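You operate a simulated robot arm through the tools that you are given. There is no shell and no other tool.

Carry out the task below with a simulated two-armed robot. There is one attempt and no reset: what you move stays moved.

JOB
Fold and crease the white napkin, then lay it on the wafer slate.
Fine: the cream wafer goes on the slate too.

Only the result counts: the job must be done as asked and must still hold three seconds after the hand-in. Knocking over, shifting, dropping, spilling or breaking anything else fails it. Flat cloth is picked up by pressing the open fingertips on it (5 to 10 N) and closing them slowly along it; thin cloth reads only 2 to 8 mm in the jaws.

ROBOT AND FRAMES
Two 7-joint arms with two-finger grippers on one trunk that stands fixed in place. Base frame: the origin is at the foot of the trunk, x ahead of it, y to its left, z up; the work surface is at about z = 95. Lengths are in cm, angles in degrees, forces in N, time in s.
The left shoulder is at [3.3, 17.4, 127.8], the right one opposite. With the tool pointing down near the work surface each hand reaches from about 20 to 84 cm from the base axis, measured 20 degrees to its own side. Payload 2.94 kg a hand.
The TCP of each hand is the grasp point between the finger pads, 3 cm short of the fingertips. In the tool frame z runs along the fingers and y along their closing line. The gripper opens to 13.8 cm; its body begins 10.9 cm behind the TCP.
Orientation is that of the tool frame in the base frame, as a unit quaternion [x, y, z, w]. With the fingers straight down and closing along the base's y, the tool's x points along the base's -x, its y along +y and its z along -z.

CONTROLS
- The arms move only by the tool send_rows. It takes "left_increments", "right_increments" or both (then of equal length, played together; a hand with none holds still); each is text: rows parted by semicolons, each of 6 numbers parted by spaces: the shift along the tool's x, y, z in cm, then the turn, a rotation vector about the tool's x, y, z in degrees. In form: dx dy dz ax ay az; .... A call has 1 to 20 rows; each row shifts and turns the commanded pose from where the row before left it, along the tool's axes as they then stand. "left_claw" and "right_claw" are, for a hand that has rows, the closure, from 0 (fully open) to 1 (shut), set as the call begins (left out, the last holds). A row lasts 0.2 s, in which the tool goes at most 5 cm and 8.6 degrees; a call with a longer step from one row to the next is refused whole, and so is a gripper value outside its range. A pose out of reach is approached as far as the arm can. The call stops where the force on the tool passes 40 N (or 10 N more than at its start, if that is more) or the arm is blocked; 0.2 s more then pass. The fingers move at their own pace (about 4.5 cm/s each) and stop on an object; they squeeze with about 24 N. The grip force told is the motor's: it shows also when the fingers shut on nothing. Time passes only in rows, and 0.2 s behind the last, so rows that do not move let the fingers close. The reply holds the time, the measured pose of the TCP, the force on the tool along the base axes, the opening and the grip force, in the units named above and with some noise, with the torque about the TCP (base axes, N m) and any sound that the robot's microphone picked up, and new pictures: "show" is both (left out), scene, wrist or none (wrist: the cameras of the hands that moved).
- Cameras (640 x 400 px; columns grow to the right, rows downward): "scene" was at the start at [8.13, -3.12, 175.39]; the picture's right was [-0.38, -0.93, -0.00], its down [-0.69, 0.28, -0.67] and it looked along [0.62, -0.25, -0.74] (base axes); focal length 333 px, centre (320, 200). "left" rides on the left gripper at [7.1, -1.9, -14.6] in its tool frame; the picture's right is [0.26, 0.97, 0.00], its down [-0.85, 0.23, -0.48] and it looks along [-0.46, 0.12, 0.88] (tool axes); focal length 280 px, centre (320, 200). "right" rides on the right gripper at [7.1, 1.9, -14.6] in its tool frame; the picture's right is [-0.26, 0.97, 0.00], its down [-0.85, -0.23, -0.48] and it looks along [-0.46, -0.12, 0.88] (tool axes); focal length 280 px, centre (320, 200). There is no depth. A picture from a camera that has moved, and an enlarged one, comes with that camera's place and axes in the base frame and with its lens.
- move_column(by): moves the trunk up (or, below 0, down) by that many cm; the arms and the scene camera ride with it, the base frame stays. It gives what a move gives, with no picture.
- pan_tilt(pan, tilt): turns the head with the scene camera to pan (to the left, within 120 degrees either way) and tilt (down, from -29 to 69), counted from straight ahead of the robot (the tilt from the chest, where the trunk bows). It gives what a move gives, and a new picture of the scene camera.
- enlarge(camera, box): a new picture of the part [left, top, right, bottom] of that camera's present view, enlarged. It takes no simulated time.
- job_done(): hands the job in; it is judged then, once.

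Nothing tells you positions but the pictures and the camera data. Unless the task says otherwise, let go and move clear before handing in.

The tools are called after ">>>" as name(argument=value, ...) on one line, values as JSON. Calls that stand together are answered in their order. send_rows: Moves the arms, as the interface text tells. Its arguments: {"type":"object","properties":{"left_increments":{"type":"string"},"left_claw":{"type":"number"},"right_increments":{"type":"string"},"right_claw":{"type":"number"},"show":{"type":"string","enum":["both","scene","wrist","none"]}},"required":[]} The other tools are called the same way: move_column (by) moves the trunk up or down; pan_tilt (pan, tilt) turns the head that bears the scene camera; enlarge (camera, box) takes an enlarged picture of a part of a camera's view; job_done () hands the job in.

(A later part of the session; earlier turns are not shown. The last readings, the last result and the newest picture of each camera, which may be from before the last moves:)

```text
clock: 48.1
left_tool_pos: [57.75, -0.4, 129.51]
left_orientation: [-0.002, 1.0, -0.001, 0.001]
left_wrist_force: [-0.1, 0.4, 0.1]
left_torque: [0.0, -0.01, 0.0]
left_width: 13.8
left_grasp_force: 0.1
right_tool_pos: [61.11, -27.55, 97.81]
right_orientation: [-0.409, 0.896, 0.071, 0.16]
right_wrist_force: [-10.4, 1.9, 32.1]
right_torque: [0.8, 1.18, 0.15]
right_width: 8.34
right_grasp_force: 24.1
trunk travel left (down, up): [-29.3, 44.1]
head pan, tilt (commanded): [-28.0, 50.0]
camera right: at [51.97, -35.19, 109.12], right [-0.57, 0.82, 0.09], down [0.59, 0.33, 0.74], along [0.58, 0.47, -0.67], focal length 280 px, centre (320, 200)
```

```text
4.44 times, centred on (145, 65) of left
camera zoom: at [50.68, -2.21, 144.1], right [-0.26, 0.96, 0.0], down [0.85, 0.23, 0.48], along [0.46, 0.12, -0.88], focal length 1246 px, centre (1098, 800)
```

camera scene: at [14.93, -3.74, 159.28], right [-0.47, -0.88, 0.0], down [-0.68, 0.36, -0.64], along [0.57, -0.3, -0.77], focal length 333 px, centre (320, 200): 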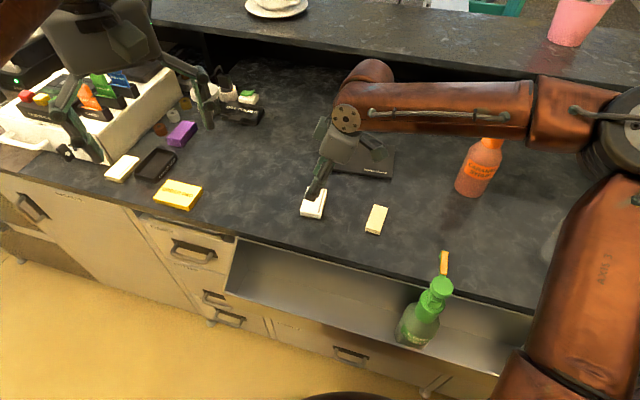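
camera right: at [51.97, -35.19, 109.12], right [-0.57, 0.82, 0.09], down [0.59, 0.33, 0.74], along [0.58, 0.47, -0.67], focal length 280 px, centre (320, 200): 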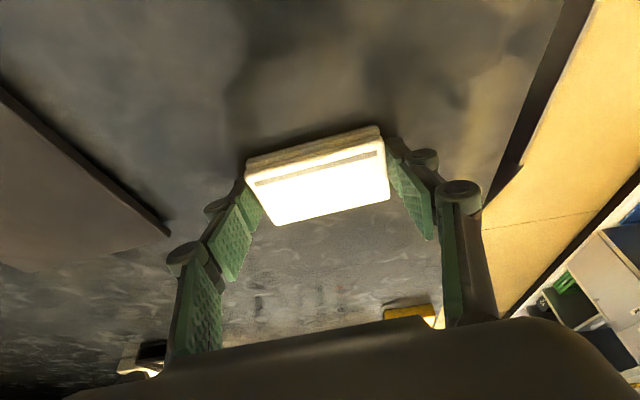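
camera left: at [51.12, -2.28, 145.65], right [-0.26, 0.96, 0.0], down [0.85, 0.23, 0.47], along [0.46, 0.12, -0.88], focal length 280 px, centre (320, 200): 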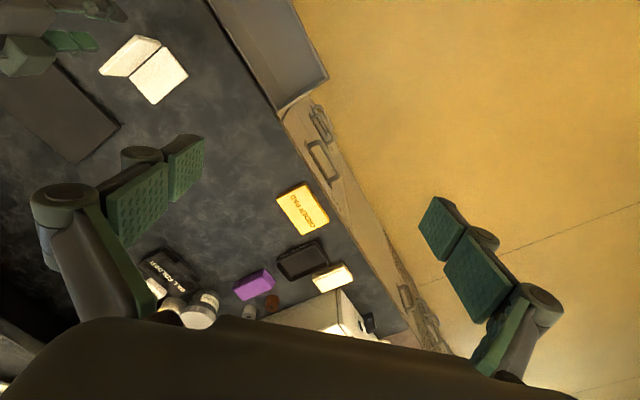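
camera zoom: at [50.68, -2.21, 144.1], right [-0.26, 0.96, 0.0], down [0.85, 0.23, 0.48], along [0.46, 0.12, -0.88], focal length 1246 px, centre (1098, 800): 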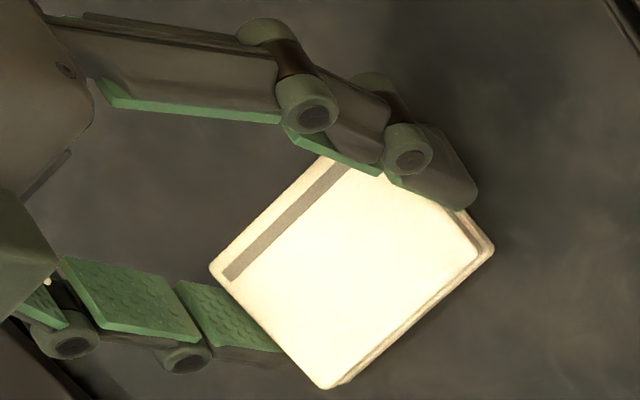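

The napkin is gripped low on its ends now (tips were pressing the counter). I'll lift slowly and watch the jaw width.

>>> send_rows(right_increments="-0.05 0 -0.141 0 0 0; -0.05 0 -0.141 0 0 0; -0.05 0 -0.141 0 0 0; -0.05 0 -0.141 0 0 0; -0.1 0 -0.282 0 0 0; -0.1 0 -0.282 0 0 0; -0.1 0 -0.282 0 0 0; 0 0 0 0 0 0", right_claw=0.6, show="wrist")

>>> enlarge(camera="right", box=[180, 100, 480, 290])

>>> enlarge(camera="left", box=[90, 20, 200, 110])

```text
clock: 49.9
left_tool_pos: [58.11, -0.48, 129.45]
left_orientation: [-0.001, 1.0, 0.0, -0.001]
left_wrist_force: [-0.5, -0.5, 0.5]
left_torque: [-0.01, -0.02, 0.0]
left_width: 13.79
left_grasp_force: 0.0
right_tool_pos: [61.41, -27.68, 98.93]
right_orientation: [-0.408, 0.896, 0.072, 0.157]
right_wrist_force: [0.6, 0.2, -1.2]
right_torque: [0.01, -0.01, -0.02]
right_width: 8.34
right_grasp_force: 24.1
trunk travel left (down, up): [-29.3, 44.1]
head pan, tilt (commanded): [-28.0, 50.0]
camera right: at [52.19, -35.26, 110.27], right [-0.57, 0.82, 0.09], down [0.59, 0.33, 0.74], along [0.57, 0.47, -0.67], focal length 280 px, centre (320, 200)
```

right: 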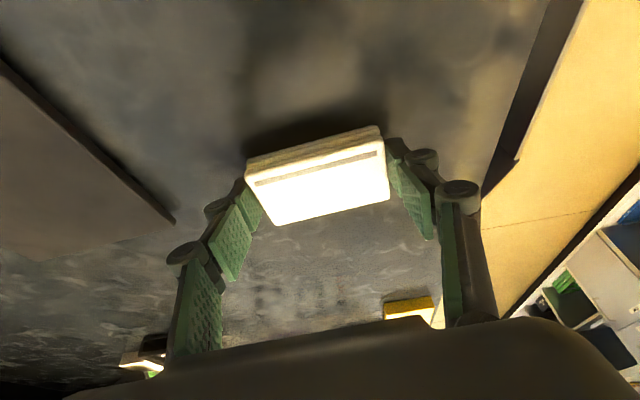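

```text
2.11 times, centred on (330, 195) of right
camera zoom: at [52.19, -35.26, 110.27], right [-0.57, 0.82, 0.09], down [0.59, 0.33, 0.74], along [0.57, 0.47, -0.67], focal length 590 px, centre (299, 210)
```

zoom: 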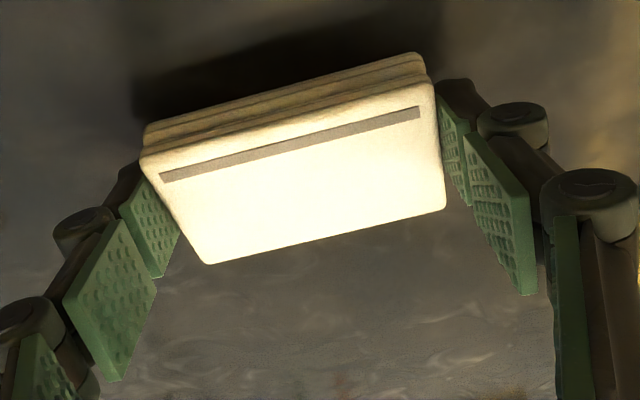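

```text
4.44 times, centred on (145, 65) of left
camera zoom: at [51.07, -2.36, 143.92], right [-0.26, 0.96, 0.0], down [0.85, 0.23, 0.48], along [0.46, 0.13, -0.88], focal length 1246 px, centre (1098, 800)
```

zoom: 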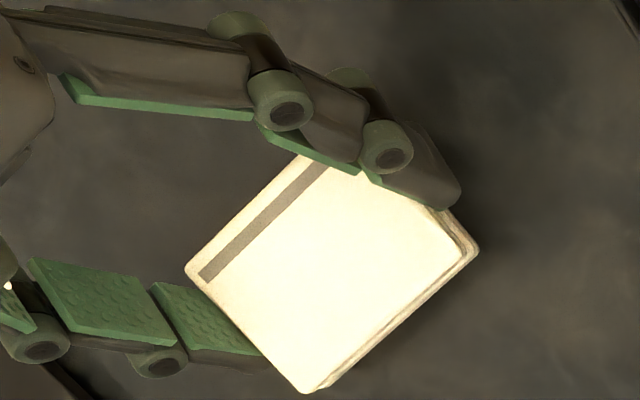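

The napkin is off the counter and held firmly, still folded. I'll lift it 5 cm more and carry it over the left part of the slate.

>>> send_rows(right_increments="-0.171 0 -0.47 0 0 0; -0.257 0 -0.705 0 0 0; -0.342 0 -0.94 0 0 0; -0.342 0 -0.94 0 0 0; -0.342 0 -0.94 0 0 0; -0.257 0 -0.705 0 0 0; 0 0 0 0 0 0", right_claw=0.6, show="none")

>>> send_rows(right_increments="0.15 -0.7 -0.055 0 0 0; 0.3 -1.4 -0.107 0 0 0; 0.379 -1.808 -0.138 0 0 0; 0.379 -1.808 -0.138 0 0 0; 0.379 -1.808 -0.138 0 0 0; 0.379 -1.808 -0.138 0 0 0; 0.379 -1.808 -0.138 0 0 0; 0.379 -1.808 -0.138 0 0 0; 0.379 -1.808 -0.138 0 0 0; 0.379 -1.808 -0.138 0 0 0; 0.2 -1 -0.07 0 0 0; 0.108 -0.516 -0.044 0 0 0; 0 0 0 0 0 0", right_claw=0.6, show="both")

```text
clock: 51.5
left_tool_pos: [58.09, -0.49, 129.35]
left_orientation: [-0.001, 1.0, 0.0, 0.0]
left_wrist_force: [0.6, -0.5, 0.4]
left_torque: [0.0, 0.0, -0.01]
left_width: 13.79
left_grasp_force: 0.1
right_tool_pos: [61.34, -27.55, 103.87]
right_orientation: [-0.409, 0.896, 0.073, 0.158]
right_wrist_force: [0.8, -0.1, -1.1]
right_torque: [0.02, 0.05, 0.0]
right_width: 8.33
right_grasp_force: 24.0
trunk travel left (down, up): [-29.3, 44.1]
head pan, tilt (commanded): [-28.0, 50.0]
```

```text
clock: 54.3
left_tool_pos: [58.21, -0.48, 129.3]
left_orientation: [-0.001, 1.0, 0.0, 0.0]
left_wrist_force: [0.4, 0.2, -0.2]
left_torque: [-0.03, 0.04, 0.0]
left_width: 13.79
left_grasp_force: 0.0
right_tool_pos: [72.29, -42.69, 103.82]
right_orientation: [-0.408, 0.896, 0.073, 0.158]
right_wrist_force: [0.6, -0.5, -0.1]
right_torque: [0.01, 0.0, 0.01]
right_width: 8.35
right_grasp_force: 24.2
trunk travel left (down, up): [-29.3, 44.1]
head pan, tilt (commanded): [-28.0, 50.0]
camera scene: at [14.92, -3.75, 159.29], right [-0.47, -0.88, 0.0], down [-0.68, 0.36, -0.64], along [0.57, -0.3, -0.77], focal length 333 px, centre (320, 200)
camera right: at [63.18, -50.27, 115.27], right [-0.57, 0.82, 0.09], down [0.59, 0.33, 0.74], along [0.57, 0.47, -0.67], focal length 280 px, centre (320, 200)
```

scene: 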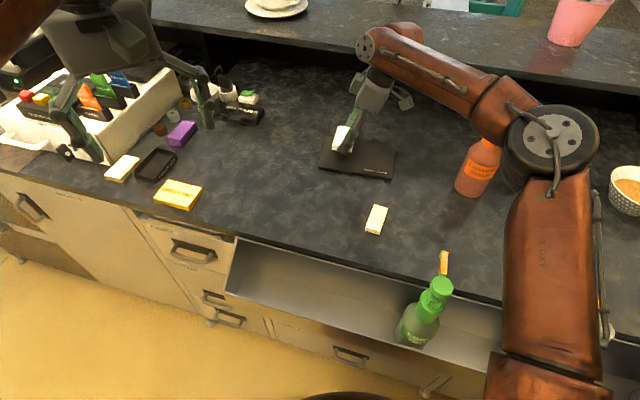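
right: 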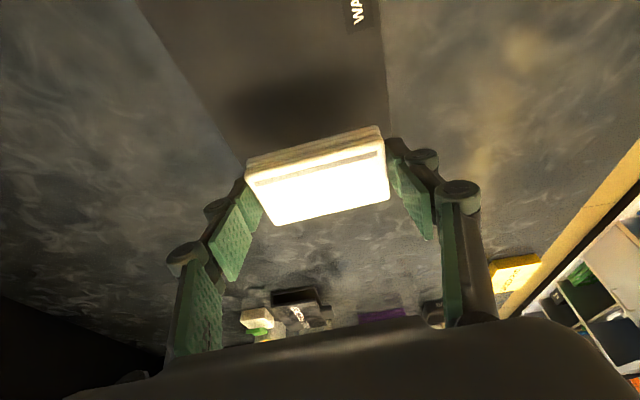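

The napkin is over the left part of the slate (about 14 cm along its long side, centred on its width), and the forearm keeps clear of the caramel bottle. I'll lower it, then feel for contact.

>>> send_rows(right_increments="0.257 0 0.705 0 0 0; 0.342 0 0.94 0 0 0; 0.342 0 0.94 0 0 0; 0.171 0 0.47 0 0 0; 0.085 0 0.235 0 0 0; 0 0 0 0 0 0", right_claw=0.6, show="both")

>>> enlarge(camera="scene", box=[300, 100, 420, 190])

>>> enlarge(camera="left", box=[0, 0, 200, 180])

```text
clock: 55.7
left_tool_pos: [58.04, -0.54, 129.41]
left_orientation: [-0.001, 1.0, 0.0, 0.0]
left_wrist_force: [-0.1, 0.8, -0.1]
left_torque: [0.01, -0.03, -0.02]
left_width: 13.81
left_grasp_force: 0.0
right_tool_pos: [72.38, -42.69, 100.34]
right_orientation: [-0.409, 0.896, 0.073, 0.158]
right_wrist_force: [0.7, 0.4, 0.1]
right_torque: [0.0, -0.07, 0.0]
right_width: 8.29
right_grasp_force: 24.0
trunk travel left (down, up): [-29.3, 44.1]
head pan, tilt (commanded): [-28.0, 50.0]
camera scene: at [14.93, -3.76, 159.29], right [-0.47, -0.88, 0.0], down [-0.68, 0.36, -0.64], along [0.57, -0.3, -0.77], focal length 333 px, centre (320, 200)
camera right: at [63.21, -50.29, 111.74], right [-0.57, 0.82, 0.09], down [0.59, 0.33, 0.74], along [0.57, 0.47, -0.67], focal length 280 px, centre (320, 200)
```

scene: 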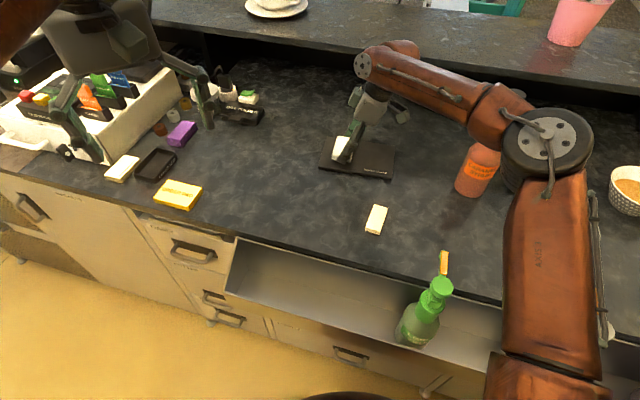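
right: 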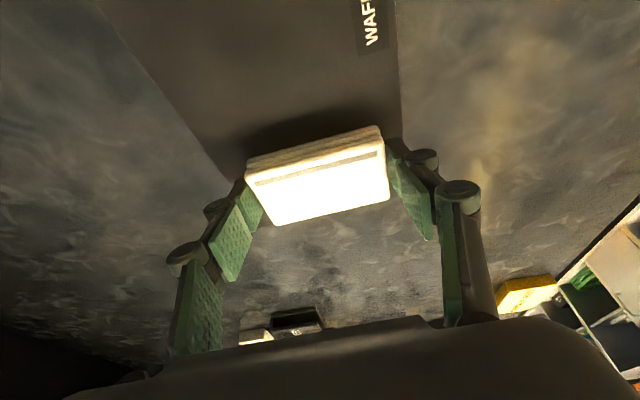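

```text
4.44 times, centred on (360, 145) of scene
camera zoom: at [14.93, -3.76, 159.29], right [-0.47, -0.88, 0.0], down [-0.68, 0.36, -0.64], along [0.57, -0.3, -0.77], focal length 1481 px, centre (142, 444)
```

zoom: 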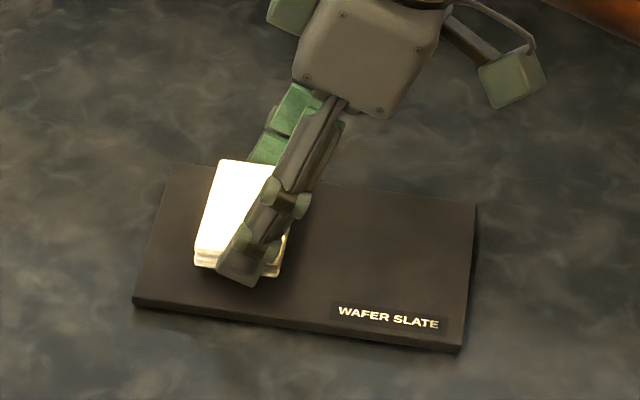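

```text
2.22 times, centred on (100, 90) of left
camera zoom: at [51.09, -2.39, 143.92], right [-0.26, 0.96, 0.0], down [0.85, 0.23, 0.48], along [0.46, 0.13, -0.88], focal length 623 px, centre (809, 444)
```

zoom: 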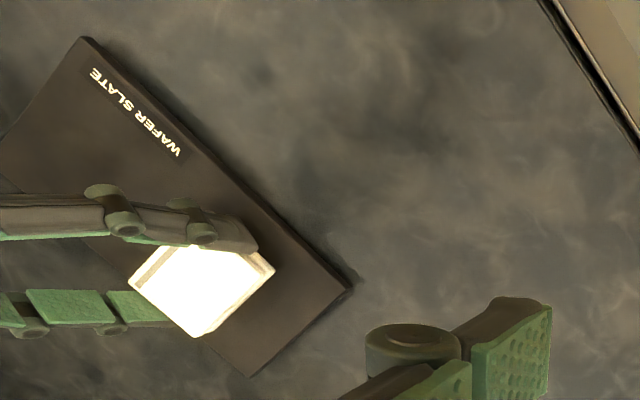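

The napkin hovers over the slate with good margins on all sides. I'll lower the rest of the way gently.

>>> send_rows(right_increments="0.0684 0 0.188 0 0 0; 0.0684 0 0.188 0 0 0; 0.0684 0 0.188 0 0 0; 0.0684 0 0.188 0 0 0; 0 0 0 0 0 0", right_claw=0.6, show="none")

>>> send_rows(right_increments="0.0342 0 0.094 0 0 0; 0.0342 0 0.094 0 0 0; 0 0 0 0 0 0", right_claw=0.6, show="none")

>>> send_rows(right_increments="0.0342 0 0.094 0 0 0; 0 0 0 0 0 0", right_claw=0.6, show="none")

```text
clock: 56.9
left_tool_pos: [58.17, -0.51, 129.36]
left_orientation: [-0.001, 1.0, 0.0, 0.0]
left_wrist_force: [0.7, 0.5, -0.1]
left_torque: [0.02, -0.02, 0.02]
left_width: 13.81
left_grasp_force: 0.0
right_tool_pos: [72.41, -42.67, 99.65]
right_orientation: [-0.409, 0.896, 0.072, 0.157]
right_wrist_force: [-0.1, -0.1, -0.7]
right_torque: [0.01, 0.02, -0.02]
right_width: 8.32
right_grasp_force: 23.4
trunk travel left (down, up): [-29.3, 44.1]
head pan, tilt (commanded): [-28.0, 50.0]
```

```text
clock: 57.7
left_tool_pos: [58.19, -0.58, 129.32]
left_orientation: [0.0, 1.0, 0.0, 0.0]
left_wrist_force: [-0.3, 0.0, 1.1]
left_torque: [0.0, -0.02, 0.0]
left_width: 13.79
left_grasp_force: 0.0
right_tool_pos: [72.4, -42.61, 99.49]
right_orientation: [-0.409, 0.896, 0.072, 0.158]
right_wrist_force: [-0.5, -0.6, -0.6]
right_torque: [0.02, 0.02, 0.0]
right_width: 8.32
right_grasp_force: 23.5
trunk travel left (down, up): [-29.3, 44.1]
head pan, tilt (commanded): [-28.0, 50.0]
```

```text
clock: 58.3
left_tool_pos: [58.02, -0.53, 129.38]
left_orientation: [-0.001, 1.0, 0.0, 0.0]
left_wrist_force: [-0.2, 0.8, -0.4]
left_torque: [-0.01, 0.03, -0.02]
left_width: 13.81
left_grasp_force: 0.1
right_tool_pos: [72.18, -42.44, 99.26]
right_orientation: [-0.408, 0.896, 0.072, 0.158]
right_wrist_force: [-0.3, -0.9, -1.2]
right_torque: [-0.02, 0.02, 0.0]
right_width: 8.32
right_grasp_force: 23.9
trunk travel left (down, up): [-29.3, 44.1]
head pan, tilt (commanded): [-28.0, 50.0]
```

Still free at 99.3. I'll keep lowering in 0.1 cm steps.

>>> send_rows(right_increments="0.0342 0 0.094 0 0 0; 0.0342 0 0.094 0 0 0; 0 0 0 0 0 0", right_claw=0.6, show="none")

>>> send_rows(right_increments="0.0342 0 0.094 0 0 0; 0 0 0 0 0 0", right_claw=0.6, show="none")

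>>> enlarge(camera="scene", box=[300, 100, 420, 190])

```text
clock: 59.1
left_tool_pos: [57.99, -0.45, 129.41]
left_orientation: [-0.001, 1.0, 0.0, 0.0]
left_wrist_force: [0.7, -0.1, -0.3]
left_torque: [0.02, -0.01, 0.02]
left_width: 13.81
left_grasp_force: 0.1
right_tool_pos: [72.34, -42.58, 99.2]
right_orientation: [-0.408, 0.896, 0.072, 0.157]
right_wrist_force: [0.2, -0.4, 0.4]
right_torque: [0.0, -0.06, -0.02]
right_width: 8.33
right_grasp_force: 23.6
trunk travel left (down, up): [-29.3, 44.1]
head pan, tilt (commanded): [-28.0, 50.0]
```

```text
clock: 59.7
left_tool_pos: [58.09, -0.59, 129.38]
left_orientation: [-0.001, 1.0, 0.0, 0.0]
left_wrist_force: [-0.5, -0.7, -0.2]
left_torque: [0.03, -0.01, 0.0]
left_width: 13.79
left_grasp_force: 0.1
right_tool_pos: [72.39, -42.44, 99.28]
right_orientation: [-0.408, 0.896, 0.072, 0.158]
right_wrist_force: [3.3, -2.2, 6.5]
right_torque: [0.02, -0.03, 0.01]
right_width: 8.32
right_grasp_force: 24.2
trunk travel left (down, up): [-29.3, 44.1]
head pan, tilt (commanded): [-28.0, 50.0]
```

```text
4.44 times, centred on (360, 145) of scene
camera zoom: at [14.88, -3.73, 159.3], right [-0.47, -0.88, 0.0], down [-0.68, 0.36, -0.64], along [0.57, -0.3, -0.77], focal length 1481 px, centre (142, 444)
```

zoom: 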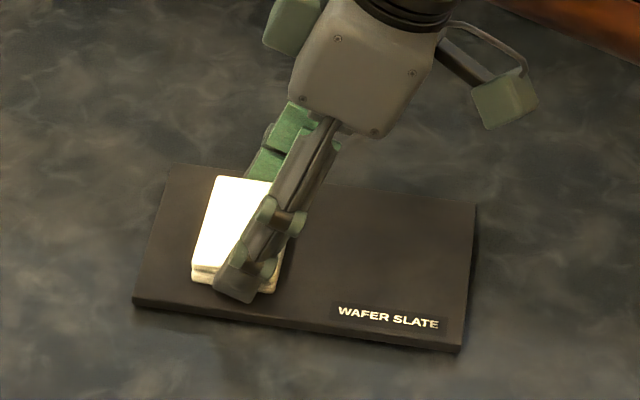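

The napkin is down on the slate (6.5 N). I'll open the fingers a little and lift straight away.

>>> send_rows(right_increments="0 0 0 0 0 0; 0 0 0 0 0 0; 0 0 0 0 0 0; -0.0684 0 -0.188 0 0 0; -0.171 0 -0.47 0 0 0; -0.342 0 -0.94 0 0 0; -0.342 0 -0.94 0 0 0; -0.513 0 -1.41 0 0 0; -0.513 0 -1.41 0 0 0; -0.513 0 -1.41 0 0 0; 0 0 0 0 0 0", right_claw=0.2, show="both")

>>> enlarge(camera="scene", box=[300, 100, 420, 190])

>>> enlarge(camera="left", box=[0, 0, 200, 180])

```text
clock: 62.1
left_tool_pos: [58.12, -0.61, 129.41]
left_orientation: [-0.001, 1.0, 0.0, 0.0]
left_wrist_force: [-0.9, 0.1, -1.3]
left_torque: [-0.01, -0.01, -0.01]
left_width: 13.79
left_grasp_force: 0.0
right_tool_pos: [72.49, -42.65, 106.27]
right_orientation: [-0.409, 0.896, 0.073, 0.158]
right_wrist_force: [1.0, -0.1, -0.8]
right_torque: [0.02, 0.01, -0.04]
right_width: 11.04
right_grasp_force: 0.1
trunk travel left (down, up): [-29.3, 44.1]
head pan, tilt (commanded): [-28.0, 50.0]
camera scene: at [14.94, -3.76, 159.28], right [-0.47, -0.88, 0.0], down [-0.68, 0.36, -0.64], along [0.57, -0.3, -0.77], focal length 333 px, centre (320, 200)
camera right: at [63.28, -50.24, 117.66], right [-0.57, 0.82, 0.09], down [0.59, 0.33, 0.74], along [0.57, 0.47, -0.67], focal length 280 px, centre (320, 200)
```

scene: 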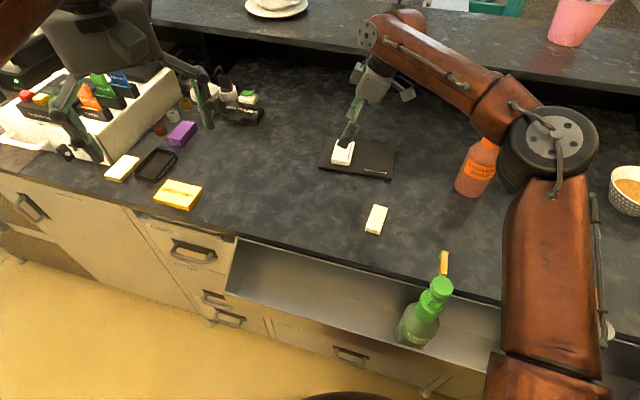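
right: 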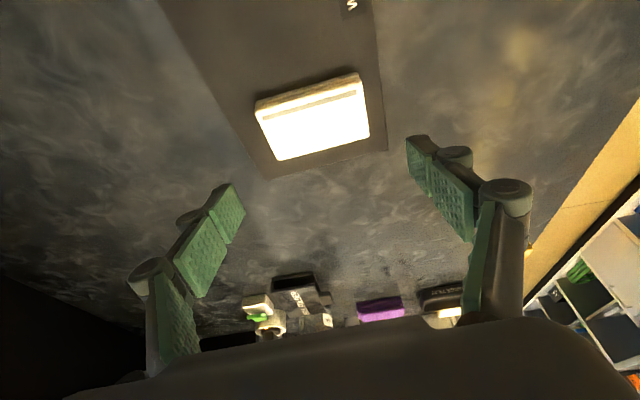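

```text
4.44 times, centred on (360, 145) of scene
camera zoom: at [14.94, -3.76, 159.28], right [-0.47, -0.88, 0.0], down [-0.68, 0.36, -0.64], along [0.57, -0.3, -0.77], focal length 1481 px, centre (142, 444)
```

zoom: 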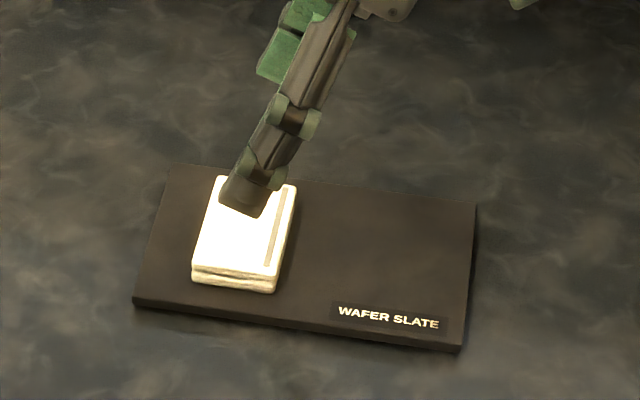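

```text
2.22 times, centred on (100, 90) of left
camera zoom: at [51.1, -2.39, 143.91], right [-0.26, 0.96, 0.0], down [0.85, 0.23, 0.48], along [0.46, 0.13, -0.88], focal length 623 px, centre (809, 444)
```

zoom: 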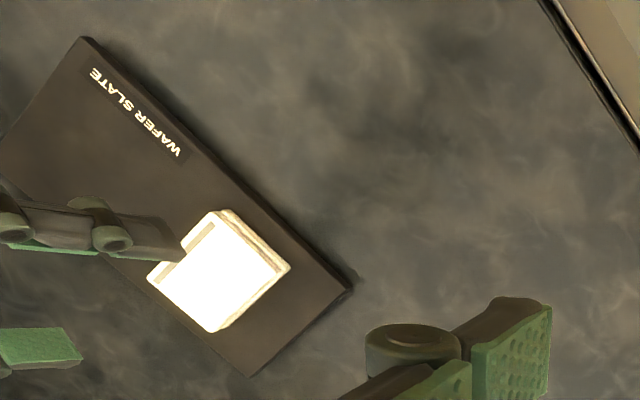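

The folded napkin is resting well inside the slate. Next is the wafer: centre about (50.6,-38.1), 7.4 × 3.2 cm, long axis about -49.6°. I'll move over, bring the hand upright, and turn it to grip across the wafer's short side.

>>> send_rows(right_increments="0.4 0.886 -0.249 0 0 0; 0.807 1.772 -0.498 0 0 0; 0.807 1.772 -0.498 0 0 0; 0.807 1.772 -0.498 0 0 0; 0.807 1.772 -0.498 0 0 0; 0.807 1.772 -0.498 0 0 0; 0.807 1.772 -0.498 0 0 0; 0.807 1.772 -0.498 0 0 0; 0.807 1.772 -0.498 0 0 0; 0.4 0.886 -0.249 0 0 0; 0 0 0 0 7 0; 0 0 0 0 7 0; 0 0 0 0 6 0; 0 0 0 0 0 0", right_claw=0.2, show="scene")

```text
clock: 65.1
left_tool_pos: [58.14, -0.55, 129.34]
left_orientation: [-0.001, 1.0, 0.0, 0.001]
left_wrist_force: [-1.2, -0.2, 0.1]
left_torque: [0.03, -0.02, 0.01]
left_width: 13.83
left_grasp_force: 0.0
right_tool_pos: [54.66, -38.61, 108.2]
right_orientation: [-0.415, 0.91, 0.0, 0.0]
right_wrist_force: [-0.4, -1.2, 0.1]
right_torque: [0.03, -0.02, 0.01]
right_width: 11.04
right_grasp_force: 0.1
trunk travel left (down, up): [-29.3, 44.1]
head pan, tilt (commanded): [-28.0, 50.0]
camera scene: at [14.85, -3.81, 159.29], right [-0.47, -0.88, 0.0], down [-0.68, 0.36, -0.64], along [0.57, -0.3, -0.77], focal length 333 px, centre (320, 200)
```

scene: 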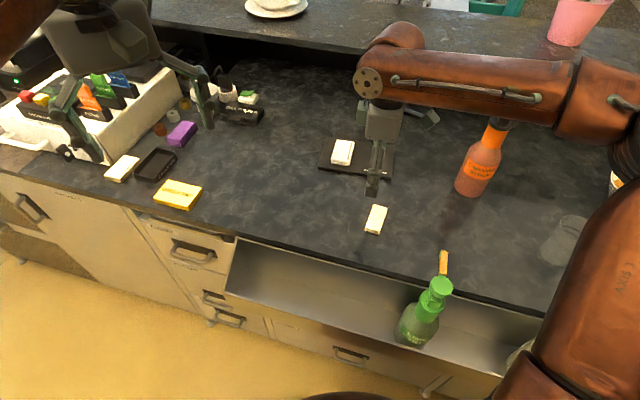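

The hand is upright again and the slate with the napkin looks undisturbed. Now I'll turn the wrist about 98.7° and narrow the jaws to about 5.5 cm.

>>> send_rows(right_increments="0 0 0 0 0 8.225; 0 0 0 0 0 8.225; 0 0 0 0 0 8.225; 0 0 0 0 0 8.225; 0 0 0 0 0 8.225; 0 0 0 0 0 8.225; 0 0 0 0 0 8.225; 0 0 0 0 0 8.225; 0 0 0 0 0 8.225; 0 0 0 0 0 8.225; 0 0 0 0 0 8.225; 0 0 0 0 0 8.225; 0 0 0 0 0 0", right_claw=0.6, show="both")

>>> enlarge(camera="scene", box=[300, 120, 420, 250])

```text
clock: 67.9
left_tool_pos: [58.04, -0.61, 129.41]
left_orientation: [-0.001, 1.0, 0.0, 0.0]
left_wrist_force: [-0.5, -0.5, -0.2]
left_torque: [-0.02, 0.0, 0.03]
left_width: 13.8
left_grasp_force: 0.1
right_tool_pos: [54.88, -38.6, 107.96]
right_orientation: [0.421, 0.907, 0.001, 0.0]
right_wrist_force: [-0.1, -0.8, -0.2]
right_torque: [0.02, -0.01, 0.01]
right_width: 5.51
right_grasp_force: 0.0
trunk travel left (down, up): [-29.3, 44.1]
head pan, tilt (commanded): [-28.0, 50.0]
camera scene: at [14.91, -3.73, 159.29], right [-0.47, -0.88, 0.0], down [-0.68, 0.36, -0.64], along [0.57, -0.3, -0.77], focal length 333 px, centre (320, 200)
camera right: at [51.68, -31.93, 122.67], right [0.91, 0.42, 0.0], down [0.37, -0.8, 0.48], along [0.2, -0.43, -0.88], focal length 280 px, centre (320, 200)
```

scene: 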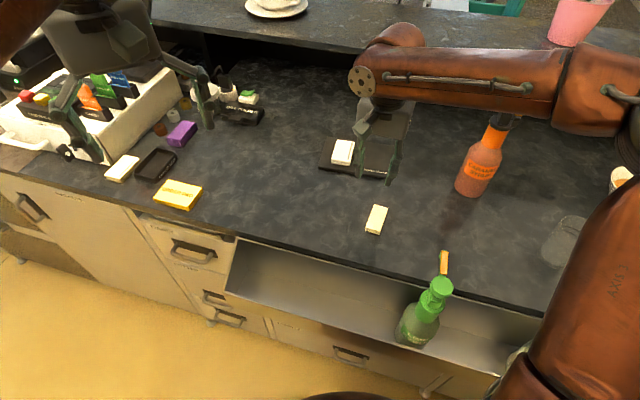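
right: 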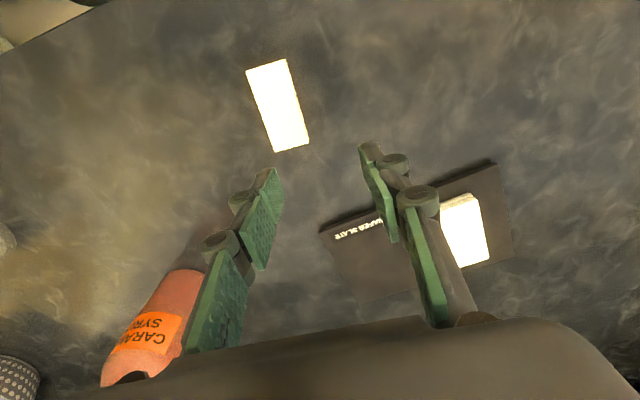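

```text
3.08 times, centred on (360, 185) of scene
camera zoom: at [14.91, -3.73, 159.29], right [-0.47, -0.88, 0.0], down [-0.68, 0.36, -0.64], along [0.57, -0.3, -0.77], focal length 1026 px, centre (197, 246)
```

zoom: 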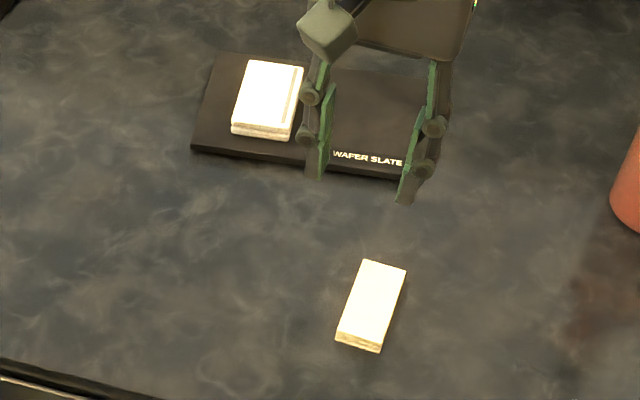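

The hand is aligned with the wafer's short side. I'll move above the wafer centre (50.5,-38.05) and come down partway to check.

>>> send_rows(right_increments="1.08 -0.99 0 0 0 0; 1.08 -0.99 0 0 0 0; 1.07 -0.99 0 0 0 0; 0 0 2 0 0 0; 0 0 2 0 0 0; 0 0 2 0 0 0; 0 0 1 0 0 0; 0 0 0 0 0 0", right_claw=0.6, show="both")

>>> enlarge(camera="right", box=[200, 60, 440, 280])

>>> enlarge(camera="scene", box=[320, 150, 430, 250])

```text
clock: 69.7
left_tool_pos: [58.17, -0.57, 129.38]
left_orientation: [-0.001, 1.0, 0.0, 0.0]
left_wrist_force: [-0.2, -0.2, 0.7]
left_torque: [0.01, -0.02, -0.01]
left_width: 13.8
left_grasp_force: 0.0
right_tool_pos: [50.53, -37.98, 101.02]
right_orientation: [0.42, 0.907, 0.001, -0.001]
right_wrist_force: [-0.5, 0.2, -0.4]
right_torque: [0.01, -0.01, 0.05]
right_width: 5.51
right_grasp_force: 0.1
trunk travel left (down, up): [-29.3, 44.1]
head pan, tilt (commanded): [-28.0, 50.0]
camera scene: at [14.9, -3.72, 159.29], right [-0.47, -0.88, 0.0], down [-0.68, 0.36, -0.64], along [0.57, -0.3, -0.77], focal length 333 px, centre (320, 200)
camera right: at [47.28, -31.4, 115.68], right [0.9, 0.43, 0.0], down [0.37, -0.8, 0.48], along [0.2, -0.43, -0.88], focal length 280 px, centre (320, 200)
```

scene: 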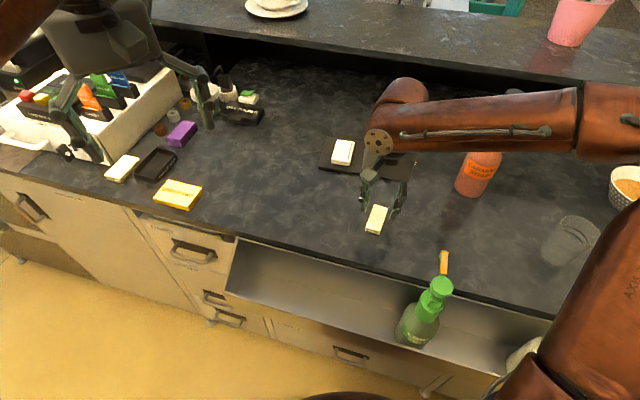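
right: 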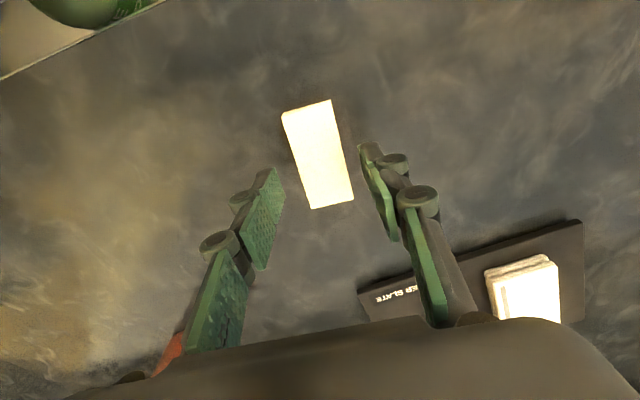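

```text
1.82 times, centred on (320, 170) of right
camera zoom: at [47.28, -31.4, 115.68], right [0.9, 0.43, 0.0], down [0.37, -0.8, 0.48], along [0.2, -0.43, -0.88], focal length 510 px, centre (320, 254)
```

zoom: 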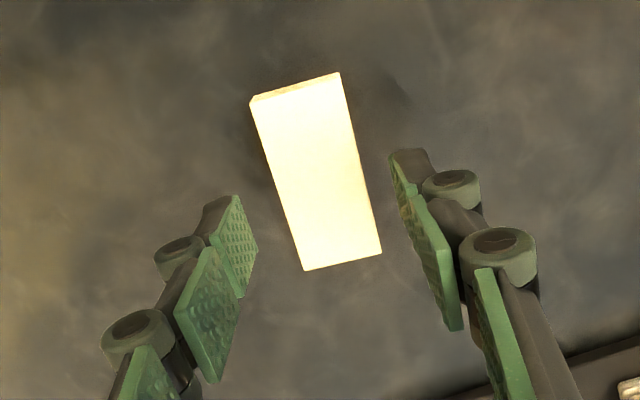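

```text
4.00 times, centred on (375, 200) of scene
camera zoom: at [14.9, -3.72, 159.29], right [-0.47, -0.88, 0.0], down [-0.68, 0.36, -0.64], along [0.57, -0.3, -0.77], focal length 1333 px, centre (100, 200)
```

zoom: 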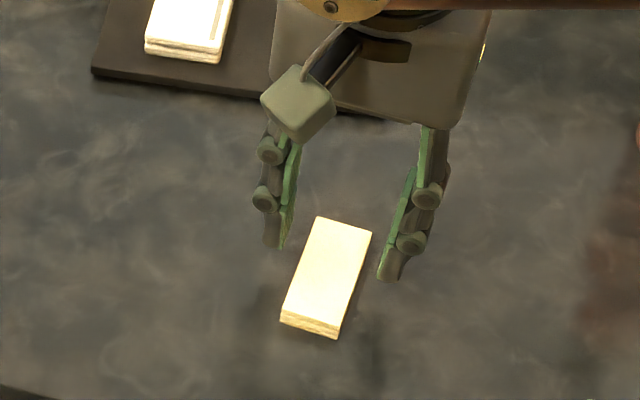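

The wafer is centred between the jaws. I'll lower until near the counter, then feel for it.

>>> send_rows(right_increments="0 0 0.8 0 0 0; 0 0 0.7 0 0 0; 0 0 0.5 0 0 0; 0 0 0 0 0 0", right_claw=0.6, show="none")

>>> send_rows(right_increments="0 0 0.1 0 0 0; 0 0 0.1 0 0 0; 0 0 0 0 0 0", right_claw=0.6, show="none")

>>> send_rows(right_increments="0 0 0.1 0 0 0; 0 0 0.1 0 0 0; 0 0 0 0 0 0", right_claw=0.6, show="none")

```text
clock: 70.7
left_tool_pos: [58.14, -0.49, 129.35]
left_orientation: [-0.001, 1.0, 0.0, 0.0]
left_wrist_force: [-0.1, -1.2, 0.6]
left_torque: [0.0, 0.03, -0.01]
left_width: 13.78
left_grasp_force: 0.1
right_tool_pos: [50.44, -38.12, 99.1]
right_orientation: [0.419, 0.908, 0.0, -0.001]
right_wrist_force: [-0.2, -0.7, 0.2]
right_torque: [0.0, -0.02, 0.04]
right_width: 5.52
right_grasp_force: 0.1
trunk travel left (down, up): [-29.3, 44.1]
head pan, tilt (commanded): [-28.0, 50.0]
```

```text
clock: 71.5
left_tool_pos: [58.16, -0.55, 129.32]
left_orientation: [-0.001, 1.0, 0.0, 0.0]
left_wrist_force: [-0.4, 0.0, -0.1]
left_torque: [0.06, 0.0, 0.0]
left_width: 13.78
left_grasp_force: 0.1
right_tool_pos: [50.53, -37.92, 98.84]
right_orientation: [0.419, 0.908, 0.0, -0.001]
right_wrist_force: [-0.2, 0.0, 0.3]
right_torque: [0.03, 0.05, 0.05]
right_width: 5.51
right_grasp_force: 0.0
trunk travel left (down, up): [-29.3, 44.1]
head pan, tilt (commanded): [-28.0, 50.0]
```

```text
clock: 72.3
left_tool_pos: [58.18, -0.5, 129.27]
left_orientation: [-0.001, 1.0, 0.0, 0.001]
left_wrist_force: [-0.5, -0.3, -0.6]
left_torque: [0.0, 0.03, 0.01]
left_width: 13.77
left_grasp_force: 0.0
right_tool_pos: [50.4, -37.83, 98.72]
right_orientation: [0.42, 0.908, -0.001, 0.0]
right_wrist_force: [0.4, 0.1, 0.1]
right_torque: [0.02, 0.03, 0.01]
right_width: 5.54
right_grasp_force: 0.0
trunk travel left (down, up): [-29.3, 44.1]
head pan, tilt (commanded): [-28.0, 50.0]
```

>>> send_rows(right_increments="0 0 0.1 0 0 0; 0 0 0.1 0 0 0; 0 0 0 0 0 0", right_claw=0.6, show="none")

>>> send_rows(right_increments="0 0 0.1 0 0 0; 0 0 0 0 0 0", right_claw=0.6, show="wrist")

```text
clock: 73.1
left_tool_pos: [58.1, -0.5, 129.35]
left_orientation: [-0.001, 1.0, 0.0, 0.0]
left_wrist_force: [0.5, 0.2, -0.4]
left_torque: [0.01, 0.0, 0.04]
left_width: 13.8
left_grasp_force: 0.2
right_tool_pos: [50.53, -37.9, 98.38]
right_orientation: [0.419, 0.908, 0.0, 0.0]
right_wrist_force: [0.1, 0.2, 0.3]
right_torque: [0.01, 0.0, -0.04]
right_width: 5.5
right_grasp_force: 0.1
trunk travel left (down, up): [-29.3, 44.1]
head pan, tilt (commanded): [-28.0, 50.0]
```

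```text
clock: 73.7
left_tool_pos: [58.15, -0.47, 129.42]
left_orientation: [0.0, 1.0, 0.001, 0.0]
left_wrist_force: [0.1, 0.1, 0.2]
left_torque: [0.0, -0.01, -0.02]
left_width: 13.83
left_grasp_force: 0.0
right_tool_pos: [50.5, -37.91, 98.32]
right_orientation: [0.419, 0.908, 0.0, 0.001]
right_wrist_force: [0.1, -0.8, -0.6]
right_torque: [-0.01, 0.03, -0.02]
right_width: 5.5
right_grasp_force: 0.1
trunk travel left (down, up): [-29.3, 44.1]
head pan, tilt (commanded): [-28.0, 50.0]
camera right: at [47.33, -31.34, 112.98], right [0.9, 0.43, 0.0], down [0.37, -0.8, 0.48], along [0.2, -0.43, -0.88], focal length 280 px, centre (320, 200)
```

right: 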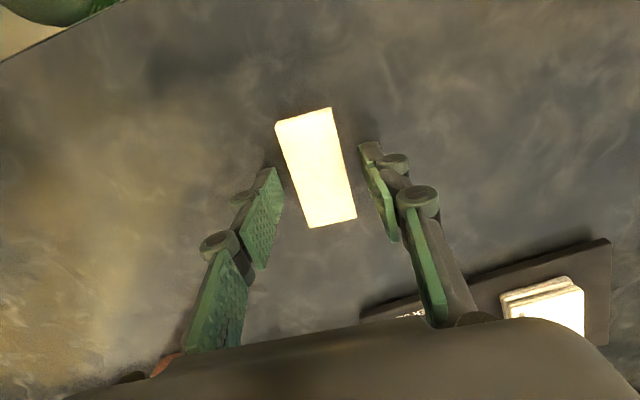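

>>> send_rows(right_increments="0 0 0.1 0 0 0; 0 0 0 0 0 0", right_claw=0.6, show="none")

>>> send_rows(right_increments="0 0 0.1 0 0 0; 0 0 0 0 0 0", right_claw=0.6, show="none")

>>> send_rows(right_increments="0 0 0.1 0 0 0; 0 0 0 0 0 0", right_claw=0.6, show="none")

```text
clock: 74.3
left_tool_pos: [58.09, -0.49, 129.35]
left_orientation: [-0.001, 1.0, 0.0, 0.0]
left_wrist_force: [0.3, 0.2, -0.1]
left_torque: [0.02, 0.01, 0.01]
left_width: 13.8
left_grasp_force: 0.1
right_tool_pos: [50.41, -37.86, 98.2]
right_orientation: [0.42, 0.908, 0.0, 0.0]
right_wrist_force: [0.1, -0.4, 0.2]
right_torque: [0.0, -0.02, 0.03]
right_width: 5.49
right_grasp_force: 0.0
trunk travel left (down, up): [-29.3, 44.1]
head pan, tilt (commanded): [-28.0, 50.0]
```

```text
clock: 74.9
left_tool_pos: [58.17, -0.5, 129.41]
left_orientation: [0.0, 1.0, 0.0, 0.0]
left_wrist_force: [-0.2, 0.5, 0.2]
left_torque: [-0.02, -0.01, 0.02]
left_width: 13.77
left_grasp_force: 0.1
right_tool_pos: [50.46, -37.82, 98.15]
right_orientation: [0.419, 0.908, -0.001, 0.0]
right_wrist_force: [0.2, -0.2, 0.2]
right_torque: [-0.01, -0.02, 0.0]
right_width: 5.53
right_grasp_force: 0.1
trunk travel left (down, up): [-29.3, 44.1]
head pan, tilt (commanded): [-28.0, 50.0]
```

```text
clock: 75.5
left_tool_pos: [58.2, -0.54, 129.37]
left_orientation: [-0.002, 1.0, -0.001, 0.0]
left_wrist_force: [0.8, 0.4, -0.3]
left_torque: [-0.04, -0.01, 0.01]
left_width: 13.8
left_grasp_force: 0.1
right_tool_pos: [50.38, -37.88, 98.04]
right_orientation: [0.42, 0.908, 0.001, -0.001]
right_wrist_force: [-0.4, 0.3, 0.9]
right_torque: [0.01, 0.01, -0.02]
right_width: 5.52
right_grasp_force: 0.0
trunk travel left (down, up): [-29.3, 44.1]
head pan, tilt (commanded): [-28.0, 50.0]
```

No contact at 98.0, so the tips are almost on the counter. I'll narrow the jaws to 4.2 cm and check whether the tips touch.

>>> send_rows(right_increments="0 0 0 0 0 0; 0 0 0 0 0 0; 0 0 0 0 0 0", right_claw=0.7, show="wrist")

```text
clock: 76.3
left_tool_pos: [58.13, -0.54, 129.26]
left_orientation: [-0.001, 1.0, 0.0, 0.0]
left_wrist_force: [0.6, -0.9, 0.2]
left_torque: [0.01, 0.0, -0.03]
left_width: 13.8
left_grasp_force: 0.1
right_tool_pos: [50.46, -37.93, 98.05]
right_orientation: [0.42, 0.908, 0.001, -0.001]
right_wrist_force: [0.2, 0.1, 0.5]
right_torque: [0.03, -0.01, 0.02]
right_width: 4.14
right_grasp_force: 0.1
trunk travel left (down, up): [-29.3, 44.1]
head pan, tilt (commanded): [-28.0, 50.0]
camera right: at [47.25, -31.28, 112.68], right [0.9, 0.43, 0.0], down [0.37, -0.8, 0.48], along [0.2, -0.43, -0.88], focal length 280 px, centre (320, 200)
```

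right: 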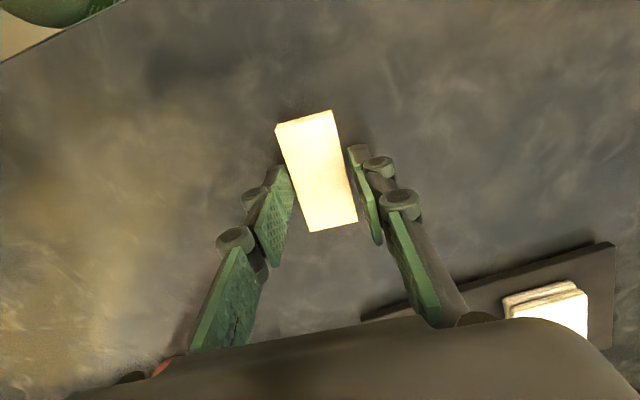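

Still free, so height is fine. Now I'll close on the wafer.

>>> send_rows(right_increments="0 0 0 0 0 0; 0 0 0 0 0 0; 0 0 0 0 0 0; 0 0 0 0 0 0", right_claw=0.9, show="wrist")

>>> enlarge(camera="right", box=[220, 80, 440, 260])

```text
clock: 77.3
left_tool_pos: [58.09, -0.48, 129.4]
left_orientation: [0.0, 1.0, 0.001, 0.0]
left_wrist_force: [0.4, 0.5, -0.1]
left_torque: [0.01, -0.01, 0.02]
left_width: 13.81
left_grasp_force: 0.1
right_tool_pos: [50.42, -37.9, 97.96]
right_orientation: [0.419, 0.908, 0.0, 0.0]
right_wrist_force: [-1.1, -0.2, -0.2]
right_torque: [-0.01, -0.01, -0.01]
right_width: 3.37
right_grasp_force: 24.1
trunk travel left (down, up): [-29.3, 44.1]
head pan, tilt (commanded): [-28.0, 50.0]
camera right: at [47.25, -31.28, 112.68], right [0.9, 0.43, 0.0], down [0.37, -0.8, 0.48], along [0.2, -0.43, -0.88], focal length 280 px, centre (320, 200)
```

right: 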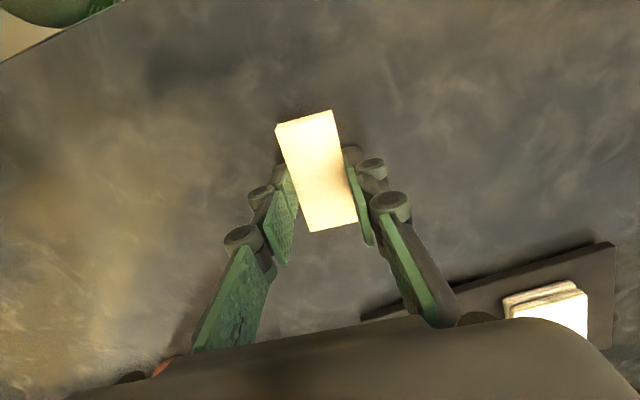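

```text
2.22 times, centred on (330, 170) of right
camera zoom: at [47.25, -31.28, 112.68], right [0.9, 0.43, 0.0], down [0.37, -0.8, 0.48], along [0.2, -0.43, -0.88], focal length 623 px, centre (298, 267)
```

zoom: 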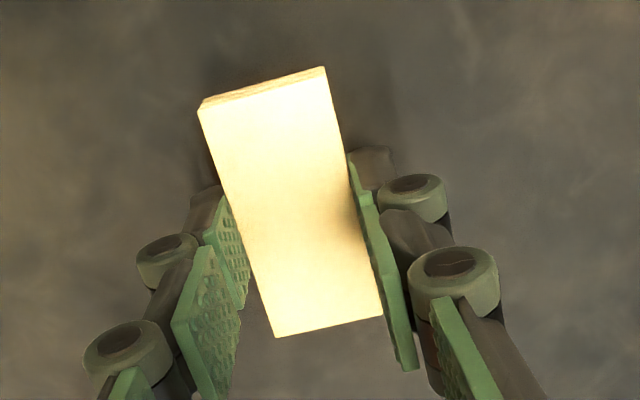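

The wafer is gripped (3.37 cm). I'll lift slowly and check that it holds.

>>> send_rows(right_increments="0 0 -0.15 0 0 0; 0 0 -0.15 0 0 0; 0 0 -0.2 0 0 0; 0 0 -0.3 0 0 0; 0 0 -0.4 0 0 0; 0 0 0 0 0 0", right_claw=0.9, show="wrist")

>>> enlarge(camera="scene", box=[320, 150, 430, 250])

```text
clock: 78.7
left_tool_pos: [58.09, -0.51, 129.35]
left_orientation: [-0.001, 1.0, 0.0, 0.0]
left_wrist_force: [0.2, -0.3, -0.7]
left_torque: [-0.02, -0.03, -0.02]
left_width: 13.8
left_grasp_force: 0.0
right_tool_pos: [50.5, -37.86, 99.21]
right_orientation: [0.419, 0.908, 0.001, -0.001]
right_wrist_force: [0.7, -0.3, -0.3]
right_torque: [-0.02, 0.01, 0.01]
right_width: 3.38
right_grasp_force: 23.6
trunk travel left (down, up): [-29.3, 44.1]
head pan, tilt (commanded): [-28.0, 50.0]
camera right: at [47.23, -31.3, 113.85], right [0.9, 0.43, 0.0], down [0.38, -0.8, 0.47], along [0.2, -0.43, -0.88], focal length 280 px, centre (320, 200)
```

right: 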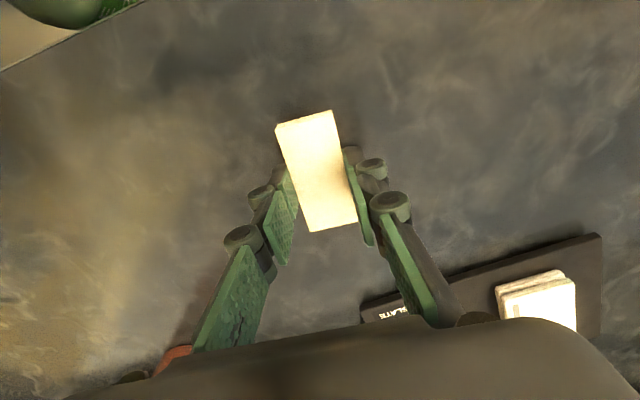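

```text
4.00 times, centred on (375, 200) of scene
camera zoom: at [14.92, -3.74, 159.28], right [-0.47, -0.88, 0.0], down [-0.68, 0.36, -0.64], along [0.57, -0.3, -0.77], focal length 1333 px, centre (100, 200)
```

zoom: 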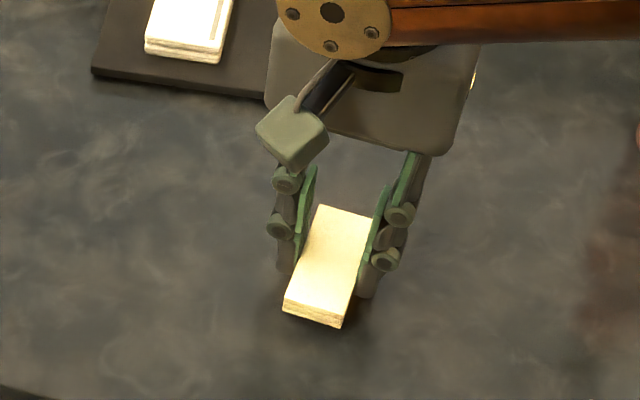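

The wafer is held securely. I'll raise it and carry it over the right half of the slate (target centre about (67.5,-48.7)), keeping clear of the caramel bottle.

>>> send_rows(right_increments="0 0 -1 0 0 0; 0 0 -1.5 0 0 0; 0 0 -1.5 0 0 0; 0 0 -1.2 0 0 0; 0 0 -0.6 0 0 0; -0.8 0.25 0 0 0 0; -1.605 0.5025 0 0 0 0; -1.605 0.5025 0 0 0 0; -1.605 0.5025 0 0 0 0; -1.605 0.5025 0 0 0 0; -1.605 0.5025 0 0 0 0; 0 0 0 0 0 0", right_claw=0.9, show="scene")

```text
clock: 81.3
left_tool_pos: [58.11, -0.54, 129.44]
left_orientation: [-0.001, 1.0, 0.0, 0.0]
left_wrist_force: [-0.2, -0.1, 0.2]
left_torque: [0.02, 0.04, 0.01]
left_width: 13.79
left_grasp_force: 0.1
right_tool_pos: [58.17, -42.74, 105.11]
right_orientation: [0.419, 0.908, -0.001, 0.0]
right_wrist_force: [-0.1, 0.1, -0.7]
right_torque: [0.0, -0.03, 0.01]
right_width: 3.34
right_grasp_force: 24.6
trunk travel left (down, up): [-29.3, 44.1]
head pan, tilt (commanded): [-28.0, 50.0]
camera scene: at [14.87, -3.73, 159.29], right [-0.47, -0.88, 0.0], down [-0.68, 0.36, -0.64], along [0.57, -0.3, -0.77], focal length 333 px, centre (320, 200)
```

scene: 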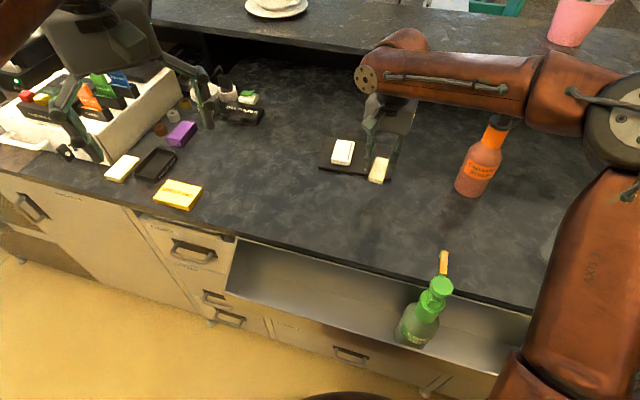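

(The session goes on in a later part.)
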